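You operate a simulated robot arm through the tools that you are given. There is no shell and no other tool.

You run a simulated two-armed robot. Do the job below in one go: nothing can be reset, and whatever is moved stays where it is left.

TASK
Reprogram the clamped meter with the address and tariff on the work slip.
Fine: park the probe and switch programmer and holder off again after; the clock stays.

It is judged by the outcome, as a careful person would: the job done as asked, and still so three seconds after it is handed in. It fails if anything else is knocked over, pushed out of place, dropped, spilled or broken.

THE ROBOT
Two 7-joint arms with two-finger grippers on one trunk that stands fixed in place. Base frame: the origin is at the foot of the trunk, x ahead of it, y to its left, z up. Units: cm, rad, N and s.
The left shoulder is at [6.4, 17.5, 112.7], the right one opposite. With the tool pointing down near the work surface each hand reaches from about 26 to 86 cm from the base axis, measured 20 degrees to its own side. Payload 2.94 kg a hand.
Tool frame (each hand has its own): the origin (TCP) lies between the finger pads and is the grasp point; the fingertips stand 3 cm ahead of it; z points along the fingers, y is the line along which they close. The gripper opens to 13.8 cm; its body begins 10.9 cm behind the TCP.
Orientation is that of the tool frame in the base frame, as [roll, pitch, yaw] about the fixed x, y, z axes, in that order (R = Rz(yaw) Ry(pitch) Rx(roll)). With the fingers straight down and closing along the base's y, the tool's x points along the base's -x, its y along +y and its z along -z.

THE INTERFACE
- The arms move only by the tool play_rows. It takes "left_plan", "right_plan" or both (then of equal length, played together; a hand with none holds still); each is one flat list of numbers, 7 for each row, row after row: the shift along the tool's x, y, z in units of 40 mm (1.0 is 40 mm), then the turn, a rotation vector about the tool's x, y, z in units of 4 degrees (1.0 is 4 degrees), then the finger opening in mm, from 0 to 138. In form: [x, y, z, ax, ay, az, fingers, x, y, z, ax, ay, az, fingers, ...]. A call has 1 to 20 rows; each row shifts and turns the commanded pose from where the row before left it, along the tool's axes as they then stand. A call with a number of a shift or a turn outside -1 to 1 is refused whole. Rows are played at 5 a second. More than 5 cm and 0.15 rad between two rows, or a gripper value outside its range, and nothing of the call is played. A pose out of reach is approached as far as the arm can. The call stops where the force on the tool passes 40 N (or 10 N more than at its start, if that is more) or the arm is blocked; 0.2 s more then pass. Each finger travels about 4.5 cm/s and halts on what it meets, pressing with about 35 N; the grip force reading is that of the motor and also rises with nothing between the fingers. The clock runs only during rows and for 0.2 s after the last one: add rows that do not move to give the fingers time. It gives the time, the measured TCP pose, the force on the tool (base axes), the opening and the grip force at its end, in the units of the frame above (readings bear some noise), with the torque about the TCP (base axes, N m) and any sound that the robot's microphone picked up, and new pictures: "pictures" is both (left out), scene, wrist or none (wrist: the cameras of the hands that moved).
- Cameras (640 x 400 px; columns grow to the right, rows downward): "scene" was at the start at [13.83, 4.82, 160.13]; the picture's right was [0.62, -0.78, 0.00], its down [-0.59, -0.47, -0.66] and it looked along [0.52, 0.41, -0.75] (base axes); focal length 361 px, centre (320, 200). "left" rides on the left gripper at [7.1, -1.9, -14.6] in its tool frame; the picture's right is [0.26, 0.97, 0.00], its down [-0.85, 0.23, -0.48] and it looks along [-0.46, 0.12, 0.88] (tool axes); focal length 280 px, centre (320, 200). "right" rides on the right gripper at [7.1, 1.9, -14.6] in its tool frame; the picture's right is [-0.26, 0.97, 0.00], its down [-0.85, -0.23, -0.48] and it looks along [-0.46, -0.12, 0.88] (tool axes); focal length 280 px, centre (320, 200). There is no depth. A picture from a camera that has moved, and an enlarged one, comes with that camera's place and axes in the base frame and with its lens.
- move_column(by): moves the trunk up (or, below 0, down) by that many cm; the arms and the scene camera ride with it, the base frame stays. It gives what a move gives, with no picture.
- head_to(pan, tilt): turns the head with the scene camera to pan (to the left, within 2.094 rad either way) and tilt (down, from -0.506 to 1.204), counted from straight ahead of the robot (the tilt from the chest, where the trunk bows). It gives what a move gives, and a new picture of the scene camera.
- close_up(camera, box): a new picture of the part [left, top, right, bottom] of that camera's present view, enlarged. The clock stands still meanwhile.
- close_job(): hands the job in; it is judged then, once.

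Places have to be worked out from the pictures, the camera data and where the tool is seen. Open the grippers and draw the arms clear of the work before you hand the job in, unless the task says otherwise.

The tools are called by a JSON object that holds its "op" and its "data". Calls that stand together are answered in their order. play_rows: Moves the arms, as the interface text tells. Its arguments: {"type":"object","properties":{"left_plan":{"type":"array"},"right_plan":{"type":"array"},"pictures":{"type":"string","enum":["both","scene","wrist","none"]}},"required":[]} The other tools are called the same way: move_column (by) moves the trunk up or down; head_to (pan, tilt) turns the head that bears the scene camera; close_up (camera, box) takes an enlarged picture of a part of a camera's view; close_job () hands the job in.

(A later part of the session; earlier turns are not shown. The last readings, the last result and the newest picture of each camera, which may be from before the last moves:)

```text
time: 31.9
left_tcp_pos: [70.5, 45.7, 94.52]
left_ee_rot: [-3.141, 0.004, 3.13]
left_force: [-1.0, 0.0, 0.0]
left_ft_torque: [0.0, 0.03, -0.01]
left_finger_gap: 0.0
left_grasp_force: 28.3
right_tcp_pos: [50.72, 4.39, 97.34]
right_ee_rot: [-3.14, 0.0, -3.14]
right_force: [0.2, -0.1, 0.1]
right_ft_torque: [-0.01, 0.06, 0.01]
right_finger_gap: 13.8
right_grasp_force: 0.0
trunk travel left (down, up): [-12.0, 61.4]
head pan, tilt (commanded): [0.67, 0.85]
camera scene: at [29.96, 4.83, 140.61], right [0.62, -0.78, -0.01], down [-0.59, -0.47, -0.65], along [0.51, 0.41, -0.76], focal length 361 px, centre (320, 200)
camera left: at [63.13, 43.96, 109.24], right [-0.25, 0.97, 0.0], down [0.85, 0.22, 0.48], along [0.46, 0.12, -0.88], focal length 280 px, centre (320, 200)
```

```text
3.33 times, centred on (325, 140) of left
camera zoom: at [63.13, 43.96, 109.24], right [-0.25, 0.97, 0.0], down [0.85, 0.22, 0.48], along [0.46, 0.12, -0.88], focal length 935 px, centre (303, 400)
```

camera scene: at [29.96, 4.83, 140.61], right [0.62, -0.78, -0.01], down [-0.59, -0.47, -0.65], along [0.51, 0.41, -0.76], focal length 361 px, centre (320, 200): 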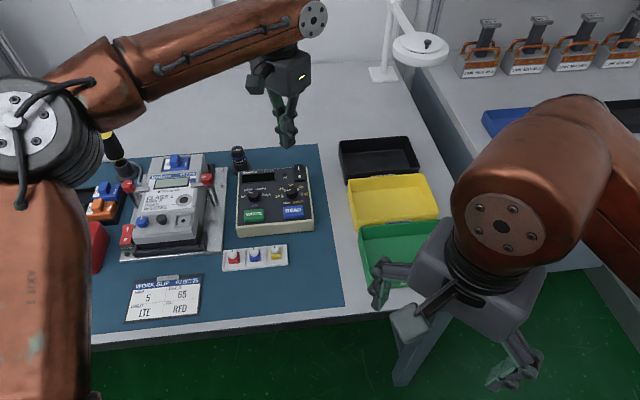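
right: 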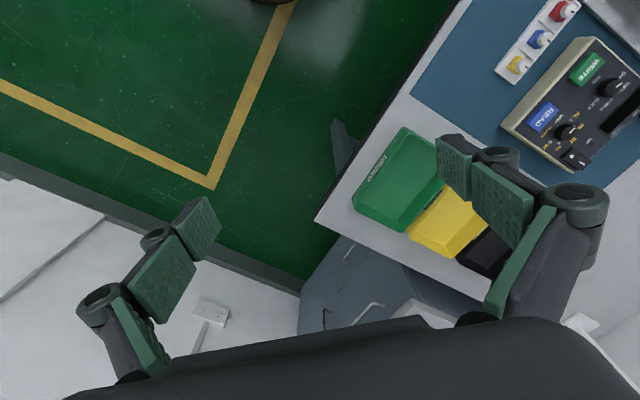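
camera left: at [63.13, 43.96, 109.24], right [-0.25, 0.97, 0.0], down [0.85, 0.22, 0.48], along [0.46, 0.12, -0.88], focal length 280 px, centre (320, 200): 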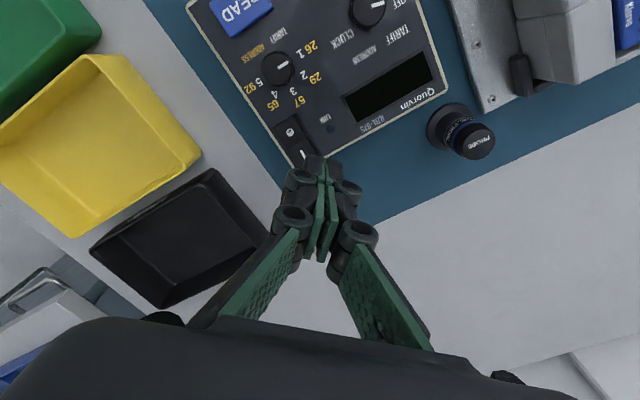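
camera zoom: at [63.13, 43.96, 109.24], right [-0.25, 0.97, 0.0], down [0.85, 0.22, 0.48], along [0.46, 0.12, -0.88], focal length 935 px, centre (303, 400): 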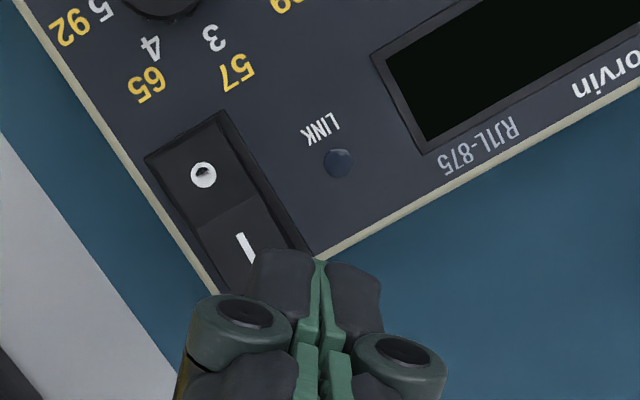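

I place the I mark at about [71.45, 44.5, 86]. I'll move over its far half and press down in small steps.

{"op": "play_rows", "data": {"left_plan": [-0.31, -0.22, 0, 0, 0, 0, 0, 0, 0, 0.38, 0, 0, 0, 0, 0, 0, 0.38, 0, 0, 0, 0, 0, 0, 0.38, 0, 0, 0, 0, 0, 0, 0.05, 0, 0, 0, 0, 0, 0, 0.05, 0, 0, 0, 0, 0, 0, 0.05, 0, 0, 0, 0, 0, 0, 0.05, 0, 0, 0, 0, 0, 0, 0.05, 0, 0, 0, 0], "pictures": "both"}}

{"op": "close_up", "data": {"camera": "scene", "box": [230, 150, 320, 210]}}

```text
time: 34.0
left_tcp_pos: [70.36, 44.97, 90.14]
left_ee_rot: [-3.132, 0.031, 3.131]
left_force: [-0.5, -0.7, -0.7]
left_ft_torque: [-0.05, -0.03, 0.04]
left_finger_gap: 0.01
left_grasp_force: 28.4
right_tcp_pos: [48.8, 4.19, 98.02]
right_ee_rot: [-3.137, 0.024, -3.139]
right_force: [-0.9, -0.2, 0.5]
right_ft_torque: [-0.01, -0.07, 0.0]
right_finger_gap: 13.81
right_grasp_force: 0.1
trunk travel left (down, up): [-12.0, 61.4]
head pan, tilt (commanded): [0.67, 0.85]
stopped in row 9 (left hand): the arm was blocked; the commanded pose is now the measured one
camera scene: at [34.53, 5.04, 140.12], right [0.62, -0.78, -0.02], down [-0.62, -0.47, -0.63], along [0.49, 0.41, -0.77], focal length 361 px, centre (320, 200)
camera left: at [62.7, 43.22, 104.44], right [-0.25, 0.97, -0.02], down [0.84, 0.23, 0.5], along [0.49, 0.11, -0.87], focal length 280 px, centre (320, 200)
```

scene: 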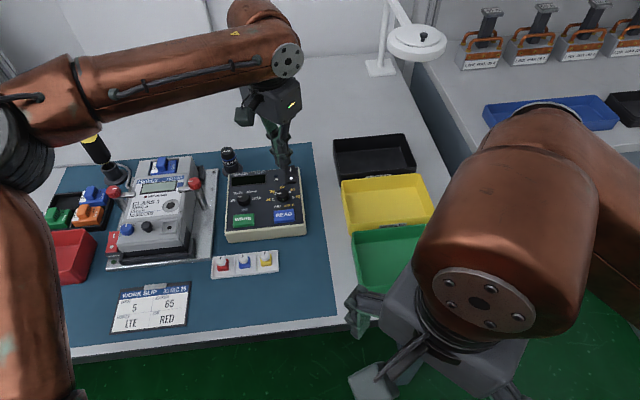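
left: 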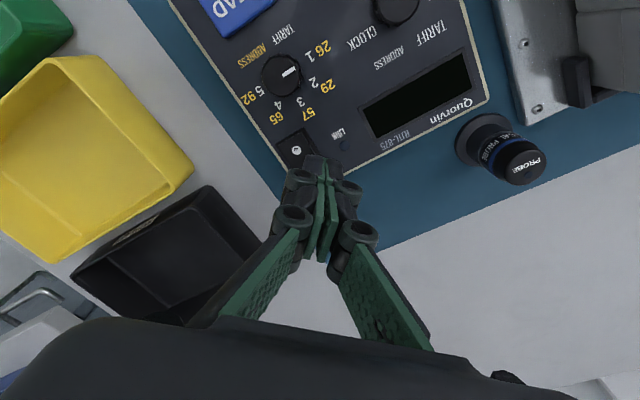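

```text
6.67 times, centred on (275, 180) of scene
camera zoom: at [34.53, 5.04, 140.12], right [0.62, -0.78, -0.02], down [-0.62, -0.47, -0.63], along [0.49, 0.41, -0.77], focal length 2406 px, centre (620, 333)
```

zoom: 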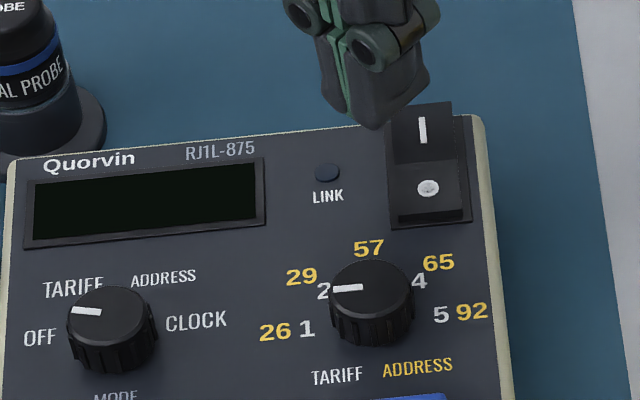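

The arm reports being blocked, and the trunk appears to have leaned forward (camera x 30→34.5, right hand shifted 2 cm), with hardly any force on the tool. I'll hold still for one step and check whether anything is drifting.

{"op": "play_rows", "data": {"left_plan": [0, 0, -0.3, 0, 0, 0, 0, 0, 0, 0, 0, 0, 0, 0], "pictures": "scene"}}

```text
time: 34.3
left_tcp_pos: [67.49, 45.71, 93.13]
left_ee_rot: [-3.122, 0.1, -3.128]
left_force: [-0.1, 1.1, -1.0]
left_ft_torque: [-0.19, -0.01, -0.04]
left_finger_gap: 0.0
left_grasp_force: 28.3
right_tcp_pos: [44.67, 3.99, 99.31]
right_ee_rot: [-3.133, 0.072, -3.139]
right_force: [-0.2, 0.2, -1.0]
right_ft_torque: [-0.06, -0.03, 0.01]
right_finger_gap: 13.8
right_grasp_force: 0.0
trunk travel left (down, up): [-12.0, 61.4]
head pan, tilt (commanded): [0.67, 0.85]
stopped in row 1 (left hand): the arm was blocked; the commanded pose is now the measured one
camera scene: at [34.94, 5.08, 140.07], right [0.62, -0.78, -0.03], down [-0.62, -0.47, -0.63], along [0.48, 0.41, -0.77], focal length 361 px, centre (320, 200)
```

scene: 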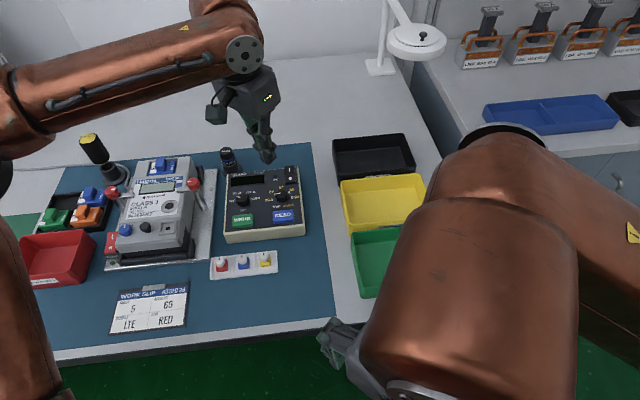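

Something in the trunk is sagging or moving at this low setting: both hands are tilting. I'll raise the column back to the −10 level right away, which also lifts both hands.

{"op": "move_column", "data": {"by": 8}}

```text
time: 34.6
left_tcp_pos: [62.47, 45.43, 96.04]
left_ee_rot: [-3.123, 0.157, -3.138]
left_force: [1.6, 0.3, -1.8]
left_ft_torque: [-0.1, 0.11, -0.01]
left_finger_gap: 0.02
left_grasp_force: 27.8
right_tcp_pos: [39.06, 3.87, 100.9]
right_ee_rot: [-3.131, 0.133, -3.133]
right_force: [0.6, 1.0, -0.1]
right_ft_torque: [-0.1, 0.06, -0.01]
right_finger_gap: 13.79
right_grasp_force: 0.1
trunk travel left (down, up): [-12.3, 61.1]
head pan, tilt (commanded): [0.67, 0.85]
stopped: the arm was blocked; the commanded pose is now the measured one
```

The column move was also blocked, and both hands keep swinging back. I'll take a look with the head camera before doing anything else (no clock for a close-up).

{"op": "close_up", "data": {"camera": "scene", "box": [0, 0, 640, 400]}}

{"op": "close_up", "data": {"camera": "right", "box": [0, 0, 640, 400]}}

{"op": "close_up", "data": {"camera": "left", "box": [0, 0, 640, 400]}}

```text
1.00 times, centred on (320, 200) of scene (not enlarged: the box is as wide or as high as the picture)
camera zoom: at [32.05, 5.08, 140.69], right [0.62, -0.78, -0.01], down [-0.61, -0.47, -0.64], along [0.5, 0.41, -0.77], focal length 361 px, centre (320, 200)
```

zoom: 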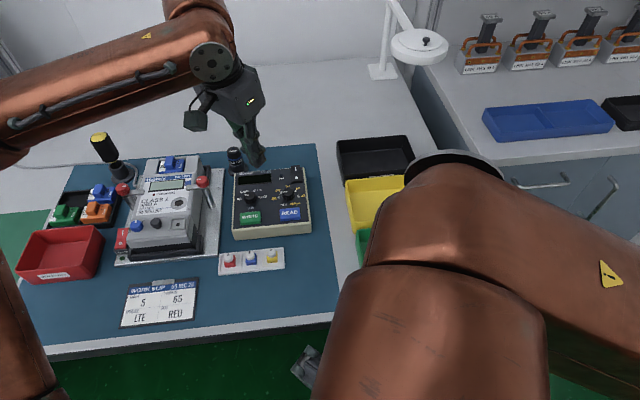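

```text
1.00 times, centred on (320, 200) of right (not enlarged: the box is as wide or as high as the picture)
camera zoom: at [30.24, 5.87, 114.42], right [0.25, 0.97, 0.02], down [0.78, -0.22, 0.59], along [0.57, -0.13, -0.81], focal length 280 px, centre (320, 200)
```

zoom: 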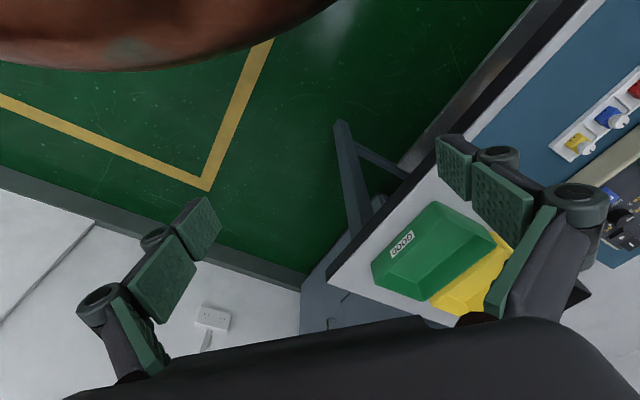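

```text
1.00 times, centred on (320, 200) of left (not enlarged: the box is as wide or as high as the picture)
camera zoom: at [53.11, 43.74, 109.26], right [-0.26, 0.96, -0.06], down [0.76, 0.24, 0.6], along [0.59, 0.11, -0.8], focal length 280 px, centre (320, 200)
```

zoom: 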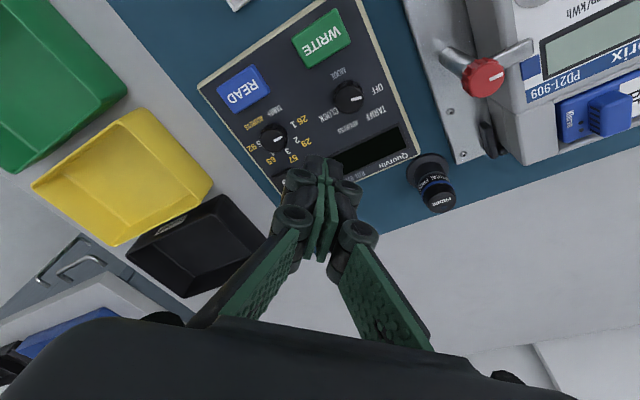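

The trunk seems to be swinging (camera x 30→34.9→32). The left hand is clear of the objects, so I'll let time pass with a small head move and see if it settles.

{"op": "head_to", "data": {"pan": 0.67, "tilt": 0.8}}

```text
time: 35.3
left_tcp_pos: [64.82, 45.29, 94.79]
left_ee_rot: [-3.123, 0.123, -3.134]
left_force: [-1.7, -0.6, 0.7]
left_ft_torque: [0.07, -0.14, -0.04]
left_finger_gap: 0.0
left_grasp_force: 28.4
right_tcp_pos: [41.85, 3.71, 100.36]
right_ee_rot: [-3.134, 0.1, -3.139]
right_force: [-0.7, -0.6, 0.0]
right_ft_torque: [0.02, -0.04, -0.03]
right_finger_gap: 13.79
right_grasp_force: 0.0
trunk travel left (down, up): [-12.3, 61.1]
head pan, tilt (commanded): [0.67, 0.799]
camera scene: at [32.24, 5.01, 141.06], right [0.62, -0.78, -0.01], down [-0.58, -0.45, -0.68], along [0.53, 0.43, -0.73], focal length 361 px, centre (320, 200)
```

scene: 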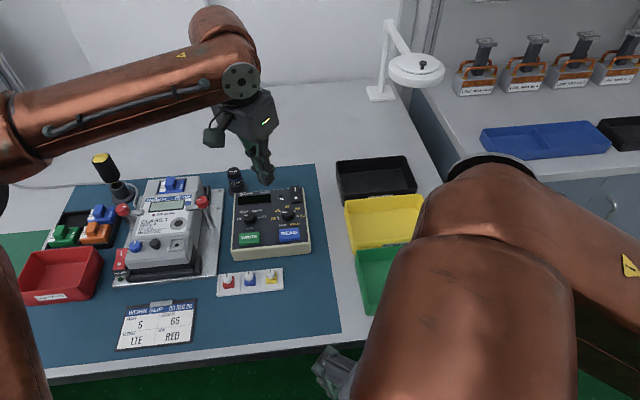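

It has settled: the camera is steady at x≈32 and the hands are tilted about 0.12 rad. The right hand is now clear of the rest, and I'll raise the column in a small step to see whether it moves freely.

{"op": "move_column", "data": {"by": 4}}

```text
time: 36.0
left_tcp_pos: [59.07, 45.21, 101.53]
left_ee_rot: [-3.119, 0.201, 3.141]
left_force: [2.2, 1.1, -1.6]
left_ft_torque: [-0.17, 0.15, -0.05]
left_finger_gap: 0.0
left_grasp_force: 28.3
right_tcp_pos: [35.17, 3.99, 105.66]
right_ee_rot: [-3.13, 0.175, -3.131]
right_force: [1.1, 1.6, -0.5]
right_ft_torque: [-0.17, 0.11, 0.01]
right_finger_gap: 13.77
right_grasp_force: 0.1
trunk travel left (down, up): [-16.0, 57.4]
head pan, tilt (commanded): [0.67, 0.799]
stopped: the arm was blocked; the commanded pose is now the measured one
```

Raising un-bows the chest while the arms lag, and the right hand is now folded close to the chest, which may be what blocks. I'll level both tools again and move the right hand gently outward to give its arm room.

{"op": "play_rows", "data": {"left_plan": [0, 0, -0.1, 0, 0.57, 0, 0, 0, 0, -0.1, 0, 0.57, 0, 0, 0, 0, -0.1, 0, 0.57, 0, 0, 0, 0, -0.1, 0, 0.57, 0, 0, 0, 0, -0.1, 0, 0.57, 0, 0, 0, 0, 0, 0, 0, 0, 0], "right_plan": [-0.3, -0.2, -0.1, 0, 0.5, 0, 138, -0.3, -0.2, -0.1, 0, 0.5, 0, 138, -0.3, -0.2, -0.1, 0, 0.5, 0, 138, -0.3, -0.2, -0.1, 0, 0.5, 0, 138, -0.3, -0.2, -0.1, 0, 0.5, 0, 138, 0, 0, 0, 0, 0, 0, 138], "pictures": "scene"}}

```text
time: 37.4
left_tcp_pos: [60.79, 45.11, 102.66]
left_ee_rot: [-3.122, -0.028, 3.14]
left_force: [-0.1, -0.2, 0.0]
left_ft_torque: [-0.04, 0.02, -0.01]
left_finger_gap: 0.0
left_grasp_force: 28.3
right_tcp_pos: [43.32, -0.2, 107.64]
right_ee_rot: [-3.133, -0.028, -3.14]
right_force: [1.7, 0.3, -0.3]
right_ft_torque: [-0.01, 0.11, 0.02]
right_finger_gap: 13.79
right_grasp_force: 0.0
trunk travel left (down, up): [-16.0, 57.4]
head pan, tilt (commanded): [0.67, 0.799]
camera scene: at [26.18, 5.02, 145.47], right [0.62, -0.78, 0.0], down [-0.57, -0.45, -0.69], along [0.54, 0.43, -0.72], focal length 361 px, centre (320, 200)
```

scene: 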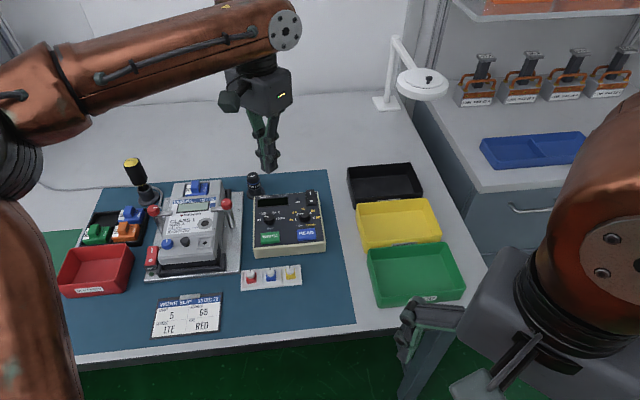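

Stable again with both hands nearly level. I'll move the right hand a bit further out and to the right, away from the work, and check that everything stays put.

{"op": "play_rows", "data": {"left_plan": [0, 0, 0, 0, -0.2, 0, 0, 0, 0, 0, 0, -0.2, 0, 0, 0, 0, 0, 0, 0, 0, 0, 0, 0, 0, 0, 0, 0, 0, 0, 0, 0, 0, 0, 0, 0, 0, 0, 0, 0, 0, 0, 0], "right_plan": [-0.6, -0.6, -0.1, 0, -0.2, 0, 138, -0.6, -0.6, -0.1, 0, -0.2, 0, 138, -0.6, -0.6, -0.1, 0, 0, 0, 138, -0.6, -0.6, 0, 0, 0, 0, 138, -0.5, -0.6, 0, 0, 0, 0, 138, 0, 0, 0, 0, 0, 0, 138], "pictures": "scene"}}

```text
time: 38.8
left_tcp_pos: [60.12, 45.11, 102.81]
left_ee_rot: [-3.122, 0.01, 3.139]
left_force: [0.7, 0.3, 0.5]
left_ft_torque: [0.01, 0.05, 0.0]
left_finger_gap: 0.0
left_grasp_force: 28.3
right_tcp_pos: [54.36, -12.13, 109.22]
right_ee_rot: [-3.136, 0.008, -3.137]
right_force: [0.2, 0.1, -1.2]
right_ft_torque: [-0.02, 0.01, 0.02]
right_finger_gap: 13.79
right_grasp_force: 0.0
trunk travel left (down, up): [-16.0, 57.4]
head pan, tilt (commanded): [0.67, 0.799]
camera scene: at [25.13, 5.0, 145.62], right [0.62, -0.78, 0.0], down [-0.56, -0.45, -0.7], along [0.55, 0.43, -0.72], focal length 361 px, centre (320, 200)
```

scene: 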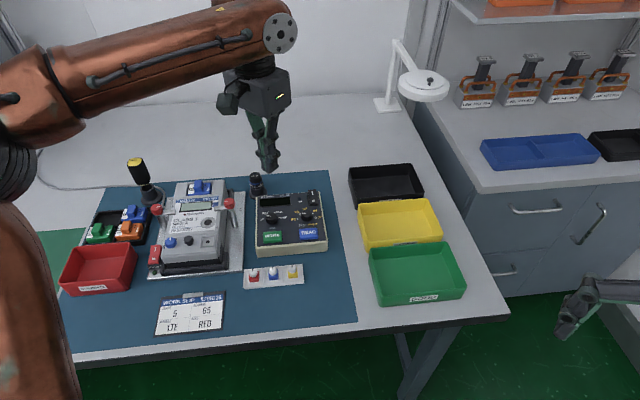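

Everything looks steady at this height. I'll carefully extend the left hand to above the programmer rocker and watch for flags or trunk drift.

{"op": "play_rows", "data": {"left_plan": [-0.5, 0, 0, 0, 0, 0, 0, -0.5, 0, 0, 0, 0, 0, 0, -0.5, 0, 0.1, 0, 0, 0, 0, -0.5, 0, 0.2, 0, 0, 0, 0, -0.5, 0, 0.3, 0, 0, 0, 0, -0.4, 0, 0.3, 0, 0, 0, 0, 0, 0, 0.2, 0, 0, 0, 0, 0, 0, 0, 0, 0, 0, 0, 0, 0, 0, 0, 0, 0, 0, 0, 0, 0, 0, 0, 0, 0], "pictures": "both"}}

```text
time: 41.0
left_tcp_pos: [71.03, 44.91, 99.14]
left_ee_rot: [-3.122, 0.008, 3.139]
left_force: [1.4, 0.6, -0.6]
left_ft_torque: [-0.04, 0.02, 0.03]
left_finger_gap: 0.01
left_grasp_force: 28.4
left hand out of reach, approached as far as the arm can: row 6
right_tcp_pos: [54.45, -12.18, 109.17]
right_ee_rot: [-3.136, 0.009, -3.136]
right_force: [-0.4, -0.3, -0.6]
right_ft_torque: [0.03, -0.01, -0.01]
right_finger_gap: 13.79
right_grasp_force: 0.0
trunk travel left (down, up): [-16.0, 57.4]
head pan, tilt (commanded): [0.67, 0.799]
camera scene: at [25.17, 4.96, 145.61], right [0.62, -0.78, 0.0], down [-0.56, -0.45, -0.7], along [0.55, 0.43, -0.72], focal length 361 px, centre (320, 200)
camera left: at [63.7, 43.34, 113.72], right [-0.26, 0.97, -0.02], down [0.84, 0.24, 0.48], along [0.47, 0.11, -0.88], focal length 280 px, centre (320, 200)
```

scene: 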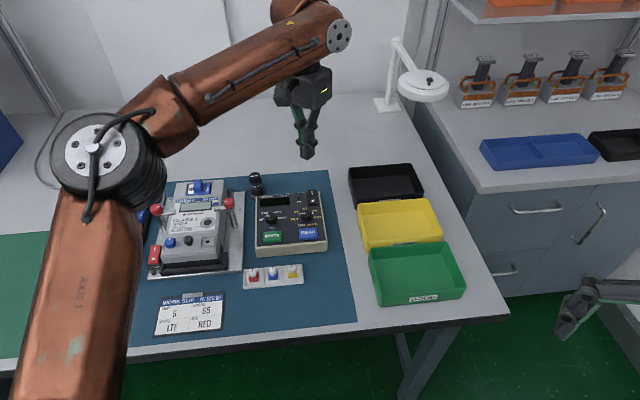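
left: 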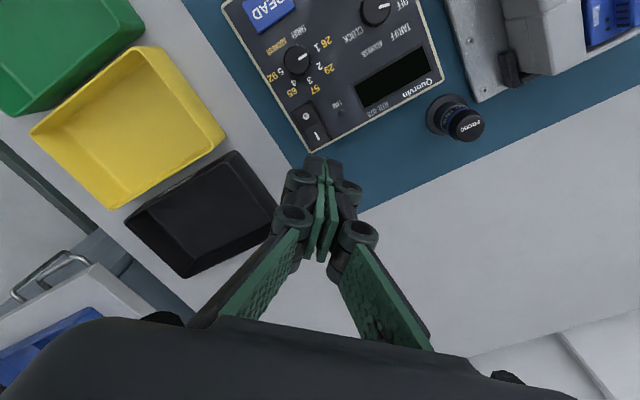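

The trunk is stable here (the right arm's folding was likely the earlier cause). I'll correct the small roll, line up at [71.75, 44.8] and descend, then press in 2 mm steps.

{"op": "play_rows", "data": {"left_plan": [0, 0, 0.3, -0.28, 0.11, 0, 0, 0, 0, 0.5, 0, 0, 0, 0, -0.18, -0.03, 0.5, 0, 0, 0, 0, 0, 0, 0.5, 0, 0, 0, 0, 0, 0, 0.3, 0, 0, 0, 0, 0, 0, 0, 0, 0, 0, 0, 0, 0, 0, 0, 0, 0, 0], "pictures": "both"}}

{"op": "close_up", "data": {"camera": "scene", "box": [280, 160, 350, 220]}}

{"op": "close_up", "data": {"camera": "left", "box": [250, 80, 400, 200]}}

```text
time: 42.6
left_tcp_pos: [71.72, 44.83, 90.78]
left_ee_rot: [3.14, 0.002, 3.14]
left_force: [-0.4, 0.0, 0.6]
left_ft_torque: [0.01, 0.03, -0.02]
left_finger_gap: 0.0
left_grasp_force: 28.7
right_tcp_pos: [54.36, -12.23, 109.1]
right_ee_rot: [-3.135, 0.009, -3.138]
right_force: [0.5, -0.3, -0.4]
right_ft_torque: [0.0, 0.0, -0.01]
right_finger_gap: 13.81
right_grasp_force: 0.1
trunk travel left (down, up): [-16.0, 57.4]
head pan, tilt (commanded): [0.67, 0.799]
camera scene: at [25.16, 4.96, 145.61], right [0.62, -0.78, 0.0], down [-0.56, -0.45, -0.7], along [0.55, 0.43, -0.72], focal length 361 px, centre (320, 200)
camera left: at [64.5, 42.98, 105.34], right [-0.26, 0.97, 0.0], down [0.85, 0.23, 0.48], along [0.46, 0.12, -0.88], focal length 280 px, centre (320, 200)
```

scene: 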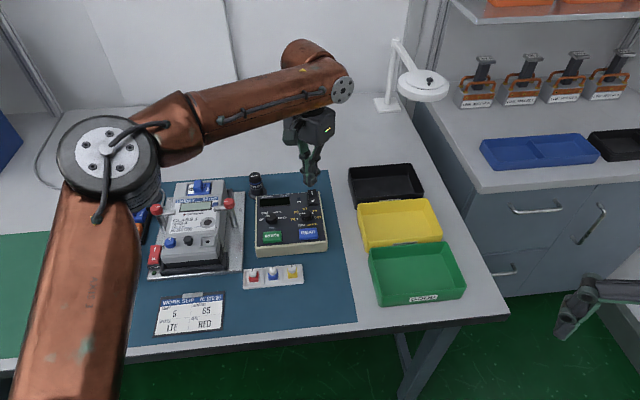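
left: 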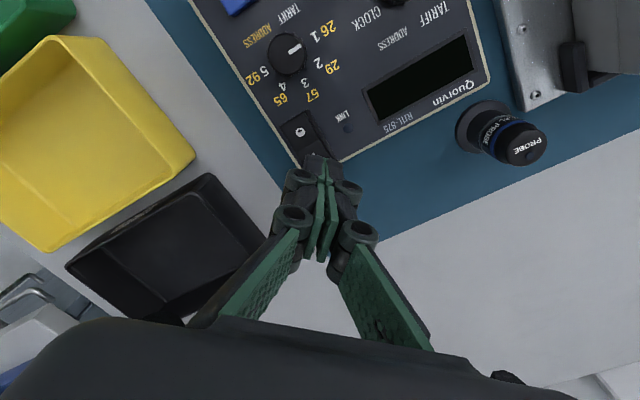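

```text
6.67 times, centred on (315, 190) of scene
camera zoom: at [25.16, 4.96, 145.61], right [0.62, -0.78, 0.0], down [-0.56, -0.45, -0.7], along [0.55, 0.43, -0.72], focal length 2406 px, centre (353, 267)
```

zoom: 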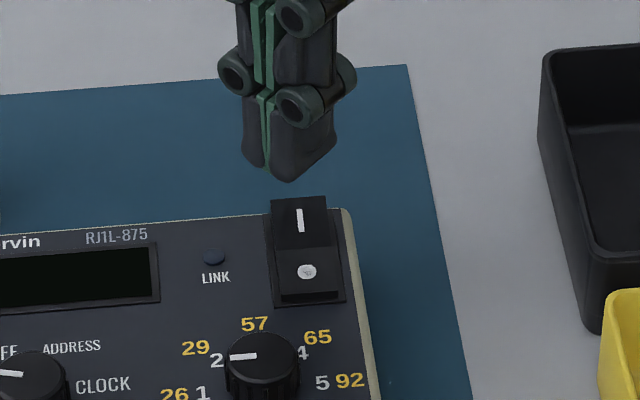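

```text
3.33 times, centred on (325, 140) of left
camera zoom: at [64.5, 42.98, 105.34], right [-0.26, 0.97, 0.0], down [0.85, 0.23, 0.48], along [0.46, 0.12, -0.88], focal length 935 px, centre (303, 400)
```

zoom: 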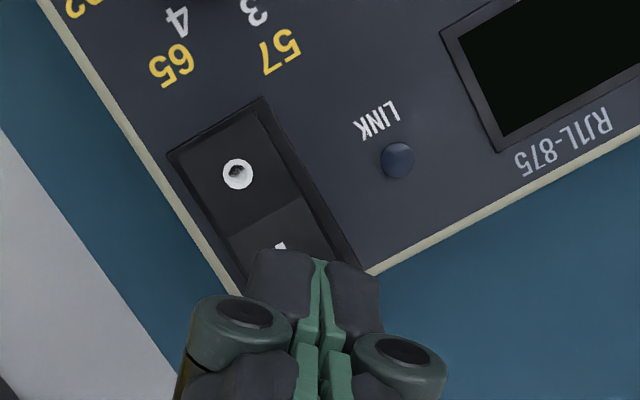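

The tip is 1–1.5 cm above the rocker, landing slightly past the I mark. I'll shift half a centimetre back over the mark and press in small steps.

{"op": "play_rows", "data": {"left_plan": [0.07, -0.07, 0.05, 0, 0, 0, 0, 0, 0, 0.05, 0, 0, 0, 0, 0, 0, 0.05, 0, 0, 0, 0, 0, 0, 0.05, 0, 0, 0, 0, 0, 0, 0.05, 0, 0, 0, 0, 0, 0, 0.05, 0, 0, 0, 0, 0, 0, 0.05, 0, 0, 0, 0, 0, 0, 0.05, 0, 0, 0, 0, 0, 0, 0.05, 0, 0, 0, 0, 0, 0, 0.05, 0, 0, 0, 0], "pictures": "scene"}}

{"op": "close_up", "data": {"camera": "scene", "box": [280, 160, 350, 220]}}

```text
time: 44.8
left_tcp_pos: [71.35, 44.66, 88.85]
left_ee_rot: [3.14, 0.0, 3.14]
left_force: [-0.6, 0.8, -0.3]
left_ft_torque: [0.03, -0.01, 0.0]
left_finger_gap: 0.0
left_grasp_force: 28.5
right_tcp_pos: [54.44, -12.1, 109.11]
right_ee_rot: [-3.136, 0.008, -3.137]
right_force: [-0.1, 0.1, 0.2]
right_ft_torque: [0.01, 0.0, 0.0]
right_finger_gap: 13.82
right_grasp_force: 0.0
trunk travel left (down, up): [-16.0, 57.4]
head pan, tilt (commanded): [0.67, 0.799]
camera scene: at [25.15, 4.96, 145.61], right [0.62, -0.78, 0.0], down [-0.56, -0.45, -0.7], along [0.55, 0.43, -0.72], focal length 361 px, centre (320, 200)
```

scene: 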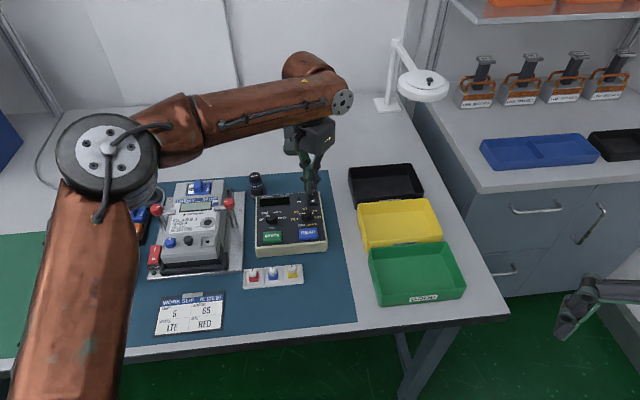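

```text
6.67 times, centred on (315, 190) of scene
camera zoom: at [25.15, 4.96, 145.61], right [0.62, -0.78, 0.0], down [-0.56, -0.45, -0.7], along [0.55, 0.43, -0.72], focal length 2406 px, centre (353, 267)
```

zoom: 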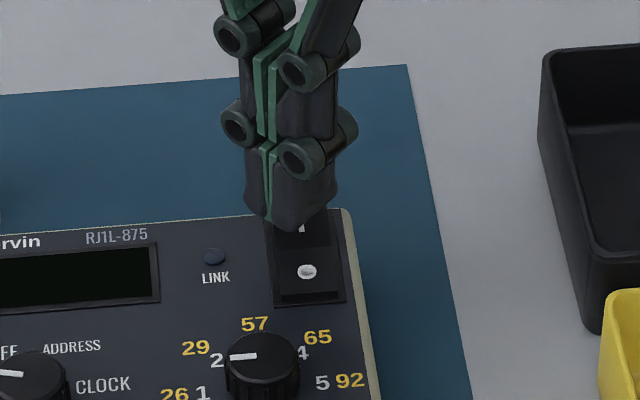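

No contact force yet at tip z≈85.85. I'll continue the small steps.

{"op": "play_rows", "data": {"left_plan": [0, 0, 0.05, 0, 0, 0, 0, 0, 0, 0.05, 0, 0, 0, 0, 0, 0, 0.05, 0, 0, 0, 0, 0, 0, 0.05, 0, 0, 0, 0, 0, 0, 0.05, 0, 0, 0, 0], "pictures": "scene"}}

{"op": "close_up", "data": {"camera": "scene", "box": [280, 160, 350, 220]}}

```text
time: 46.0
left_tcp_pos: [71.48, 44.62, 87.89]
left_ee_rot: [3.141, 0.003, 3.14]
left_force: [1.1, -0.1, 0.7]
left_ft_torque: [0.0, -0.01, 0.01]
left_finger_gap: 0.01
left_grasp_force: 28.8
right_tcp_pos: [54.38, -12.15, 109.09]
right_ee_rot: [-3.134, 0.009, -3.136]
right_force: [-0.2, 0.3, 0.1]
right_ft_torque: [0.01, 0.01, 0.02]
right_finger_gap: 13.78
right_grasp_force: 0.1
trunk travel left (down, up): [-16.0, 57.4]
head pan, tilt (commanded): [0.67, 0.799]
camera scene: at [25.15, 4.96, 145.61], right [0.62, -0.78, 0.0], down [-0.56, -0.45, -0.7], along [0.55, 0.43, -0.72], focal length 361 px, centre (320, 200)
```

scene: 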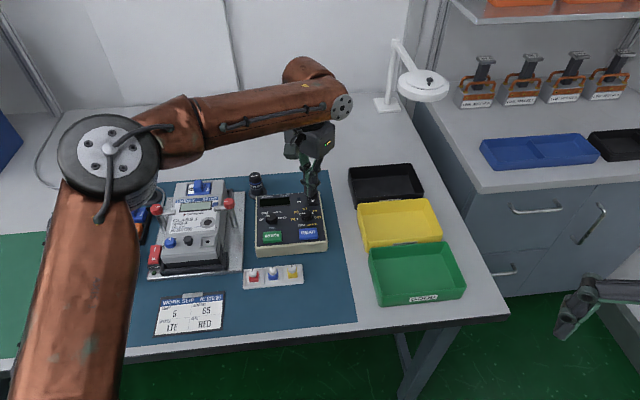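

```text
6.67 times, centred on (315, 190) of scene
camera zoom: at [25.15, 4.96, 145.61], right [0.62, -0.78, 0.0], down [-0.56, -0.45, -0.7], along [0.55, 0.43, -0.72], focal length 2406 px, centre (353, 267)
```

zoom: 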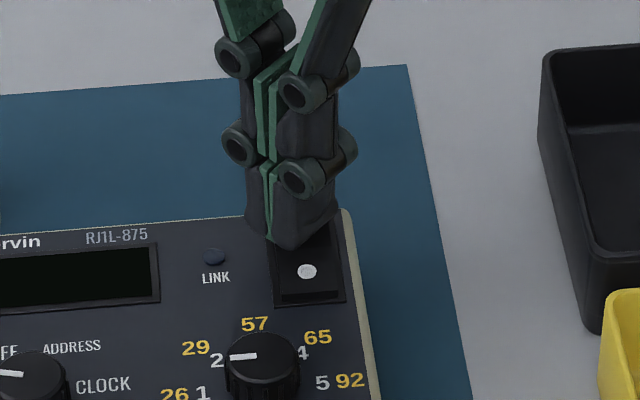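

Still no contact at tip z≈84.9, so the panel is a bit lower than I estimated. I'll keep stepping down.

{"op": "play_rows", "data": {"left_plan": [0, 0, 0.05, 0, 0, 0, 0, 0, 0, 0.05, 0, 0, 0, 0, 0, 0, 0.05, 0, 0, 0, 0, 0, 0, 0.05, 0, 0, 0, 0, 0, 0, 0.05, 0, 0, 0, 0], "pictures": "scene"}}

{"op": "close_up", "data": {"camera": "scene", "box": [280, 160, 350, 220]}}

```text
time: 47.2
left_tcp_pos: [71.52, 44.62, 87.34]
left_ee_rot: [3.139, 0.012, -3.141]
left_force: [-0.2, 5.8, 30.3]
left_ft_torque: [0.07, 0.13, -0.03]
left_finger_gap: 0.62
left_grasp_force: 28.5
right_tcp_pos: [54.21, -12.11, 109.34]
right_ee_rot: [-3.136, 0.012, -3.136]
right_force: [-0.8, -0.2, 0.2]
right_ft_torque: [0.0, -0.02, -0.01]
right_finger_gap: 13.8
right_grasp_force: 0.1
trunk travel left (down, up): [-16.0, 57.4]
head pan, tilt (commanded): [0.67, 0.799]
heard: click
camera scene: at [24.8, 4.83, 145.72], right [0.62, -0.78, 0.0], down [-0.56, -0.45, -0.7], along [0.55, 0.43, -0.72], focal length 361 px, centre (320, 200)
```

scene: 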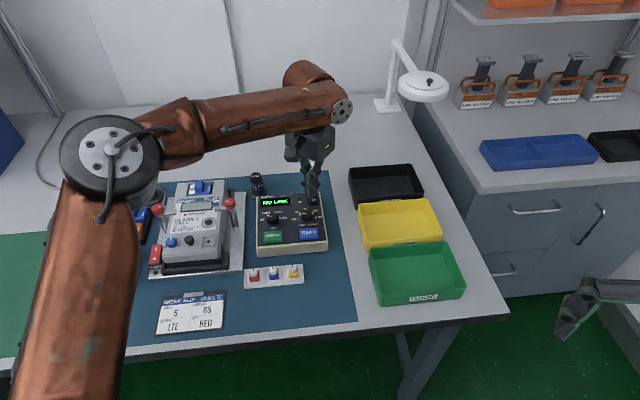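

```text
6.67 times, centred on (315, 190) of scene
camera zoom: at [24.8, 4.83, 145.72], right [0.62, -0.78, 0.0], down [-0.56, -0.45, -0.7], along [0.55, 0.43, -0.72], focal length 2406 px, centre (353, 267)
```

zoom: 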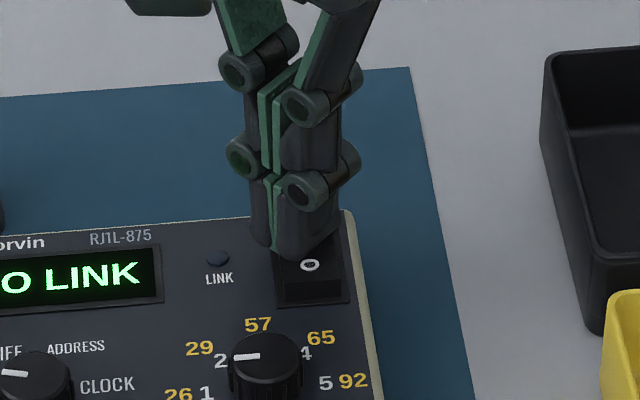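

Click heard and the display shows "NO LINK": the programmer is on. Now I'll lift up and travel over to the holder's red rocker near [39.2, 60.8].

{"op": "play_rows", "data": {"left_plan": [0, 0, -0.4, 0, 0, 0, 0, 0, 0, -0.8, 0, 0, 0, 0, 0, 0, -0.8, 0, 0, 0, 0, 0, 0, -0.8, 0, 0, 0, 0, 0, 0, -0.8, 0, 0, 0, 0, 0.5, 0.25, 0, 0, 0, 0, 0, 0.6, 0.3, 0, 0, 0, 0, 0, 0.6, 0.3, 0, 0, 0, 0, 0, 0.6, 0.3, 0, 0, 0, 0, 0, 0.6, 0.3, 0, 0, 0, 0, 0, 0.6, 0.3, 0, 0, 0, 0, 0, 0.6, 0.3, 0, 0, 0, 0, 0, 0.6, 0.3, 0, 0, 0, 0, 0, 0.6, 0.3, 0, 0, 0, 0, 0, 0.6, 0.3, 0, 0, 0, 0, 0, 0.6, 0.3, 0, 0, 0, 0, 0, 0.6, 0.3, 0, 0, 0, 0, 0, 0.6, 0.3, 0, 0, 0, 0, 0, 0.3, 0.2, 0, 0, 0, 0, 0], "pictures": "both"}}

```text
time: 51.2
left_tcp_pos: [38.28, 60.84, 101.05]
left_ee_rot: [3.141, 0.003, 3.139]
left_force: [1.2, 0.1, -0.4]
left_ft_torque: [-0.03, 0.03, 0.02]
left_finger_gap: 0.0
left_grasp_force: 28.2
left hand out of reach, approached as far as the arm can: row 5, 14
right_tcp_pos: [54.42, -12.14, 109.12]
right_ee_rot: [-3.134, 0.008, -3.135]
right_force: [-0.6, -0.3, -0.6]
right_ft_torque: [-0.03, 0.05, 0.02]
right_finger_gap: 13.78
right_grasp_force: 0.0
trunk travel left (down, up): [-16.0, 57.4]
head pan, tilt (commanded): [0.67, 0.799]
camera scene: at [25.22, 5.04, 145.59], right [0.62, -0.78, 0.0], down [-0.56, -0.45, -0.7], along [0.55, 0.43, -0.72], focal length 361 px, centre (320, 200)
camera left: at [31.03, 58.93, 115.72], right [-0.26, 0.97, 0.0], down [0.85, 0.23, 0.48], along [0.46, 0.12, -0.88], focal length 280 px, centre (320, 200)
```

scene: 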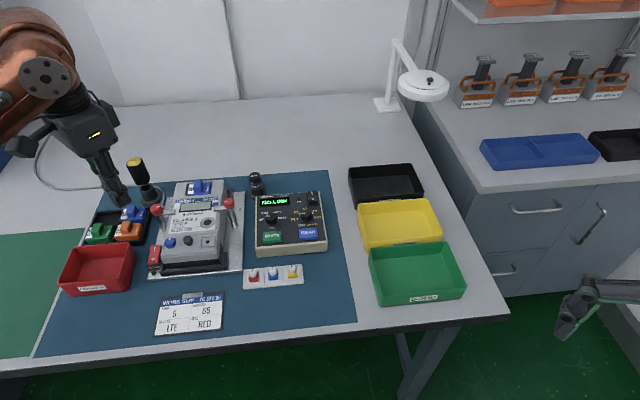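
left: 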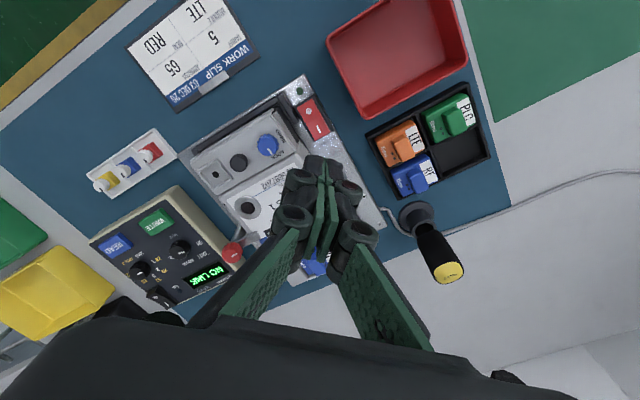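

The arm is out of the scene camera's way now. I'll enlarge both views to refine the holder rocker, meter port and probe positions.

{"op": "close_up", "data": {"camera": "left", "box": [180, 60, 380, 185]}}

{"op": "close_up", "data": {"camera": "scene", "box": [130, 170, 250, 280]}}

{"op": "close_up", "data": {"camera": "scene", "box": [235, 160, 335, 260]}}

```text
3.20 times, centred on (280, 122) of left
camera zoom: at [31.03, 58.93, 115.72], right [-0.26, 0.97, 0.0], down [0.85, 0.23, 0.48], along [0.46, 0.12, -0.88], focal length 897 px, centre (448, 448)
```

zoom: 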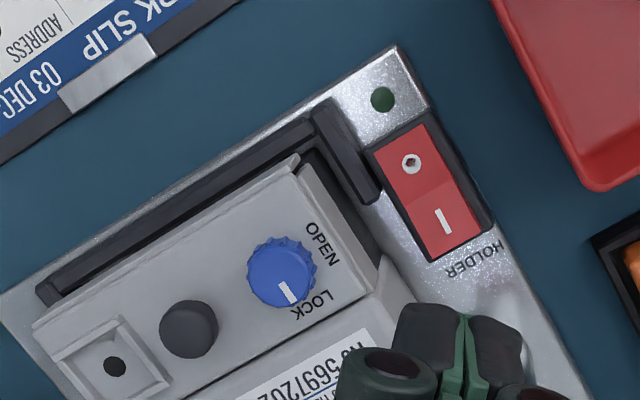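

```text
3.64 times, centred on (190, 225) of scene
camera zoom: at [25.22, 5.04, 145.59], right [0.62, -0.78, 0.0], down [-0.56, -0.45, -0.7], along [0.55, 0.43, -0.72], focal length 1312 px, centre (793, 109)
```

zoom: 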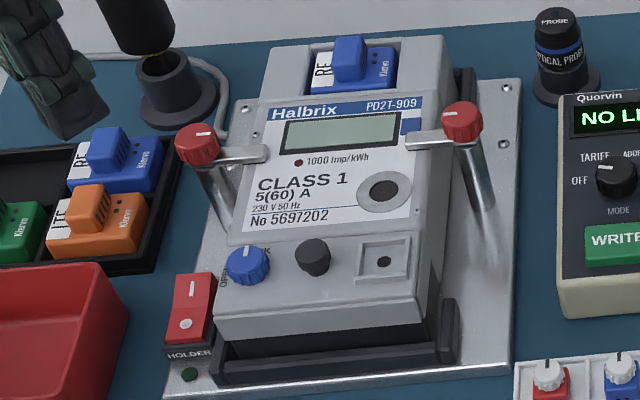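

```text
4.00 times, centred on (285, 210) of scene
camera zoom: at [25.22, 5.04, 145.59], right [0.62, -0.78, 0.0], down [-0.56, -0.45, -0.7], along [0.55, 0.43, -0.72], focal length 1443 px, centre (460, 160)
```

zoom: 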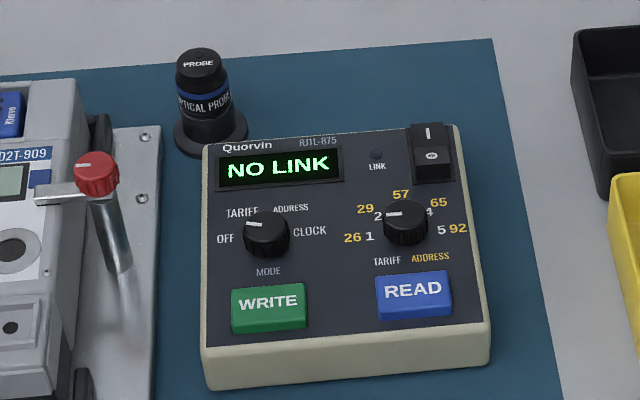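

I place the holder's I mark at about [39.1, 60.9, 83]. I'll descend over it with closed fingers to just above, then press in small steps.

{"op": "play_rows", "data": {"left_plan": [-0.25, 0.06, 0.2, 0, 0, 0, 0, 0, 0, 0.5, 0, 0, 0, 0, 0, 0, 0.5, 0, 0, 0, 0, 0, 0, 0.5, 0, 0, 0, 0, 0, 0, 0.5, 0, 0, 0, 0, 0, 0, 0.5, 0, 0, 0, 0, 0, 0, 0.3, 0, 0, 0, 0, 0, 0, 0, 0, 0, 0, 0], "pictures": "both"}}

{"op": "close_up", "data": {"camera": "scene", "box": [110, 180, 220, 290]}}

{"op": "close_up", "data": {"camera": "left", "box": [220, 40, 420, 200]}}

```text
time: 53.0
left_tcp_pos: [39.24, 60.88, 89.49]
left_ee_rot: [3.14, 0.002, 3.141]
left_force: [0.5, -0.2, -0.6]
left_ft_torque: [0.04, -0.01, -0.02]
left_finger_gap: 0.0
left_grasp_force: 27.8
right_tcp_pos: [54.29, -12.08, 109.17]
right_ee_rot: [-3.135, 0.009, -3.136]
right_force: [0.1, 0.6, 0.2]
right_ft_torque: [-0.01, 0.01, 0.04]
right_finger_gap: 13.77
right_grasp_force: 0.1
trunk travel left (down, up): [-16.0, 57.4]
head pan, tilt (commanded): [0.67, 0.799]
camera scene: at [25.13, 4.97, 145.61], right [0.62, -0.78, 0.0], down [-0.56, -0.45, -0.7], along [0.55, 0.43, -0.72], focal length 361 px, centre (320, 200)
camera left: at [32.03, 59.04, 104.06], right [-0.26, 0.97, 0.0], down [0.85, 0.23, 0.48], along [0.46, 0.12, -0.88], focal length 280 px, centre (320, 200)
```

scene: 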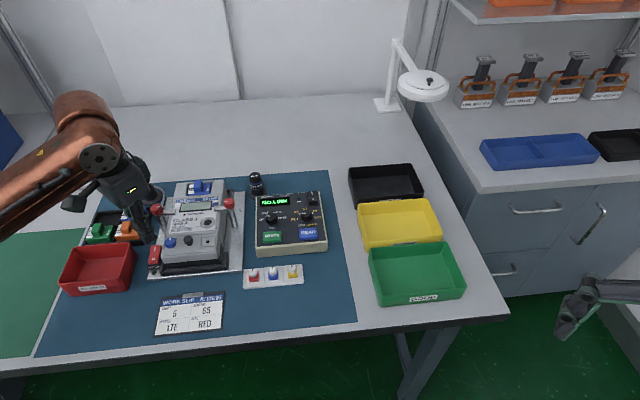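
left: 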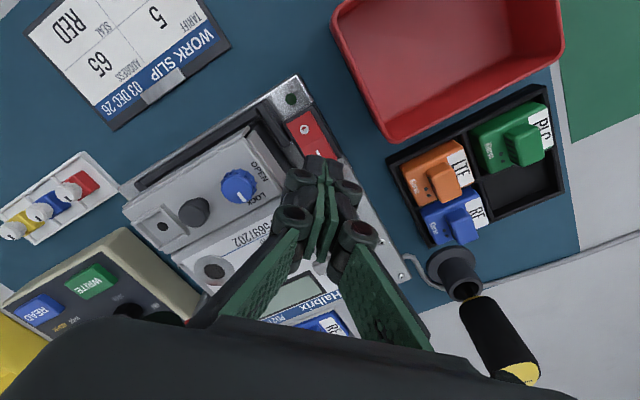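

```text
3.64 times, centred on (165, 235) of scene
camera zoom: at [25.13, 4.97, 145.61], right [0.62, -0.78, 0.0], down [-0.56, -0.45, -0.7], along [0.55, 0.43, -0.72], focal length 1312 px, centre (884, 73)
```

zoom: 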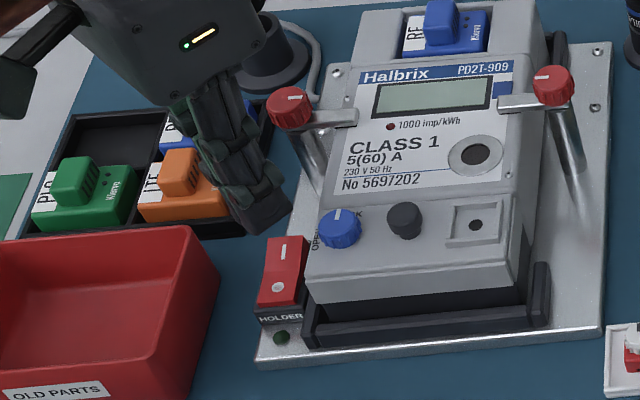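

```text
2.50 times, centred on (320, 120) of left
camera zoom: at [32.03, 59.04, 104.06], right [-0.26, 0.97, 0.0], down [0.85, 0.23, 0.48], along [0.46, 0.12, -0.88], focal length 701 px, centre (320, 400)
```

zoom: 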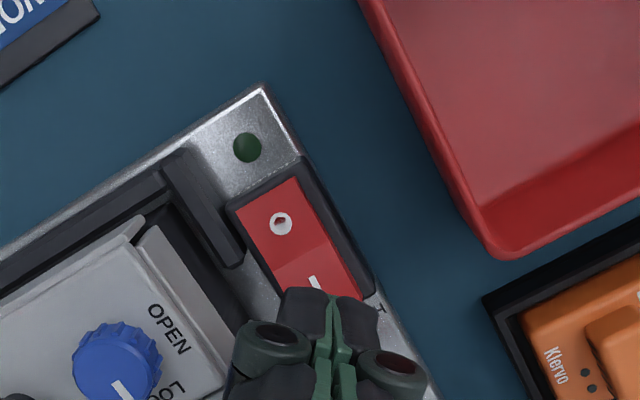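

Both cameras agree that the tip will land on the I mark. Pressing in small steps now.

{"op": "play_rows", "data": {"left_plan": [0, 0, 0.1, 0, 0, 0, 0, 0, 0, 0.1, 0, 0, 0, 0, 0, 0, 0.1, 0, 0, 0, 0, 0, 0, 0.1, 0, 0, 0, 0, 0, 0, 0.05, 0, 0, 0, 0, 0, 0, 0.05, 0, 0, 0, 0, 0, 0, 0.05, 0, 0, 0, 0, 0, 0, 0.05, 0, 0, 0, 0, 0, 0, 0.05, 0, 0, 0, 0], "pictures": "scene"}}

{"op": "close_up", "data": {"camera": "scene", "box": [110, 180, 220, 290]}}

```text
time: 55.0
left_tcp_pos: [39.28, 61.04, 86.97]
left_ee_rot: [3.141, 0.0, 3.138]
left_force: [-0.2, -1.0, -0.1]
left_ft_torque: [-0.01, 0.01, 0.0]
left_finger_gap: 0.0
left_grasp_force: 28.6
right_tcp_pos: [54.39, -12.17, 109.11]
right_ee_rot: [-3.136, 0.01, -3.135]
right_force: [-0.3, 0.5, 0.2]
right_ft_torque: [-0.04, -0.02, 0.02]
right_finger_gap: 13.78
right_grasp_force: 0.1
trunk travel left (down, up): [-16.0, 57.4]
head pan, tilt (commanded): [0.67, 0.799]
camera scene: at [25.14, 4.99, 145.61], right [0.62, -0.78, 0.0], down [-0.56, -0.45, -0.7], along [0.55, 0.43, -0.72], focal length 361 px, centre (320, 200)
```

scene: 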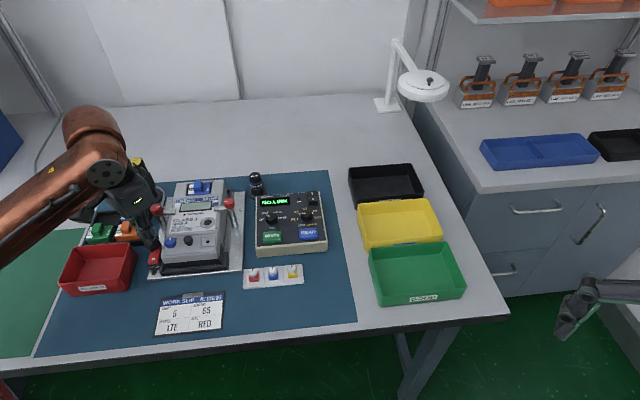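

```text
3.64 times, centred on (165, 235) of scene
camera zoom: at [25.14, 4.99, 145.61], right [0.62, -0.78, 0.0], down [-0.56, -0.45, -0.7], along [0.55, 0.43, -0.72], focal length 1312 px, centre (884, 73)
```

zoom: 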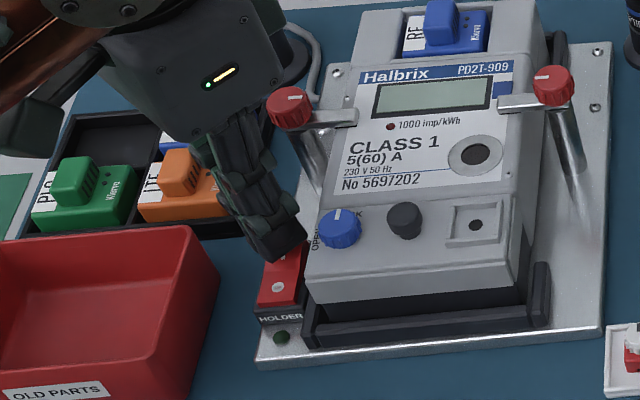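

No contact yet at tip z≈84.0; continuing in small steps.

{"op": "play_rows", "data": {"left_plan": [0, 0, 0.05, 0, 0, 0, 0, 0, 0, 0.05, 0, 0, 0, 0, 0, 0, 0.05, 0, 0, 0, 0, 0, 0, 0.05, 0, 0, 0, 0, 0, 0, 0.05, 0, 0, 0, 0, 0, 0, 0.05, 0, 0, 0, 0], "pictures": "scene"}}

{"op": "close_up", "data": {"camera": "scene", "box": [110, 180, 220, 290]}}

```text
time: 56.4
left_tcp_pos: [39.32, 60.97, 85.77]
left_ee_rot: [3.138, 0.006, 3.139]
left_force: [-1.0, 1.6, 18.2]
left_ft_torque: [-0.07, 0.22, 0.03]
left_finger_gap: 0.6
left_grasp_force: 28.4
right_tcp_pos: [54.33, -12.23, 109.29]
right_ee_rot: [-3.134, 0.011, -3.138]
right_force: [0.3, -0.2, -0.6]
right_ft_torque: [0.0, -0.01, 0.01]
right_finger_gap: 13.79
right_grasp_force: 0.1
trunk travel left (down, up): [-16.0, 57.4]
head pan, tilt (commanded): [0.67, 0.799]
heard: click
camera scene: at [25.0, 4.84, 145.67], right [0.62, -0.78, 0.0], down [-0.56, -0.44, -0.7], along [0.55, 0.43, -0.72], focal length 361 px, centre (320, 200)
```

scene: 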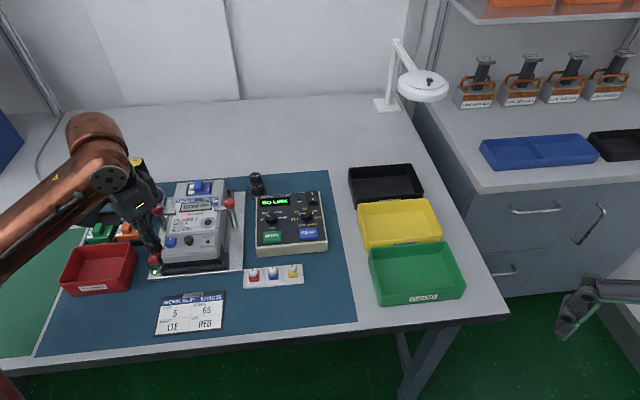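

```text
3.64 times, centred on (165, 235) of scene
camera zoom: at [25.0, 4.84, 145.67], right [0.62, -0.78, 0.0], down [-0.56, -0.44, -0.7], along [0.55, 0.43, -0.72], focal length 1312 px, centre (884, 73)
```

zoom: 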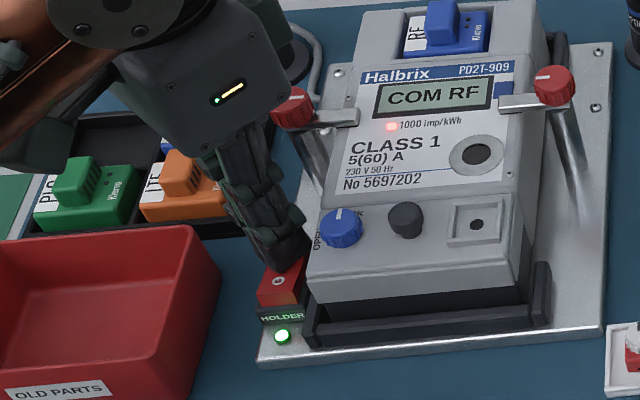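

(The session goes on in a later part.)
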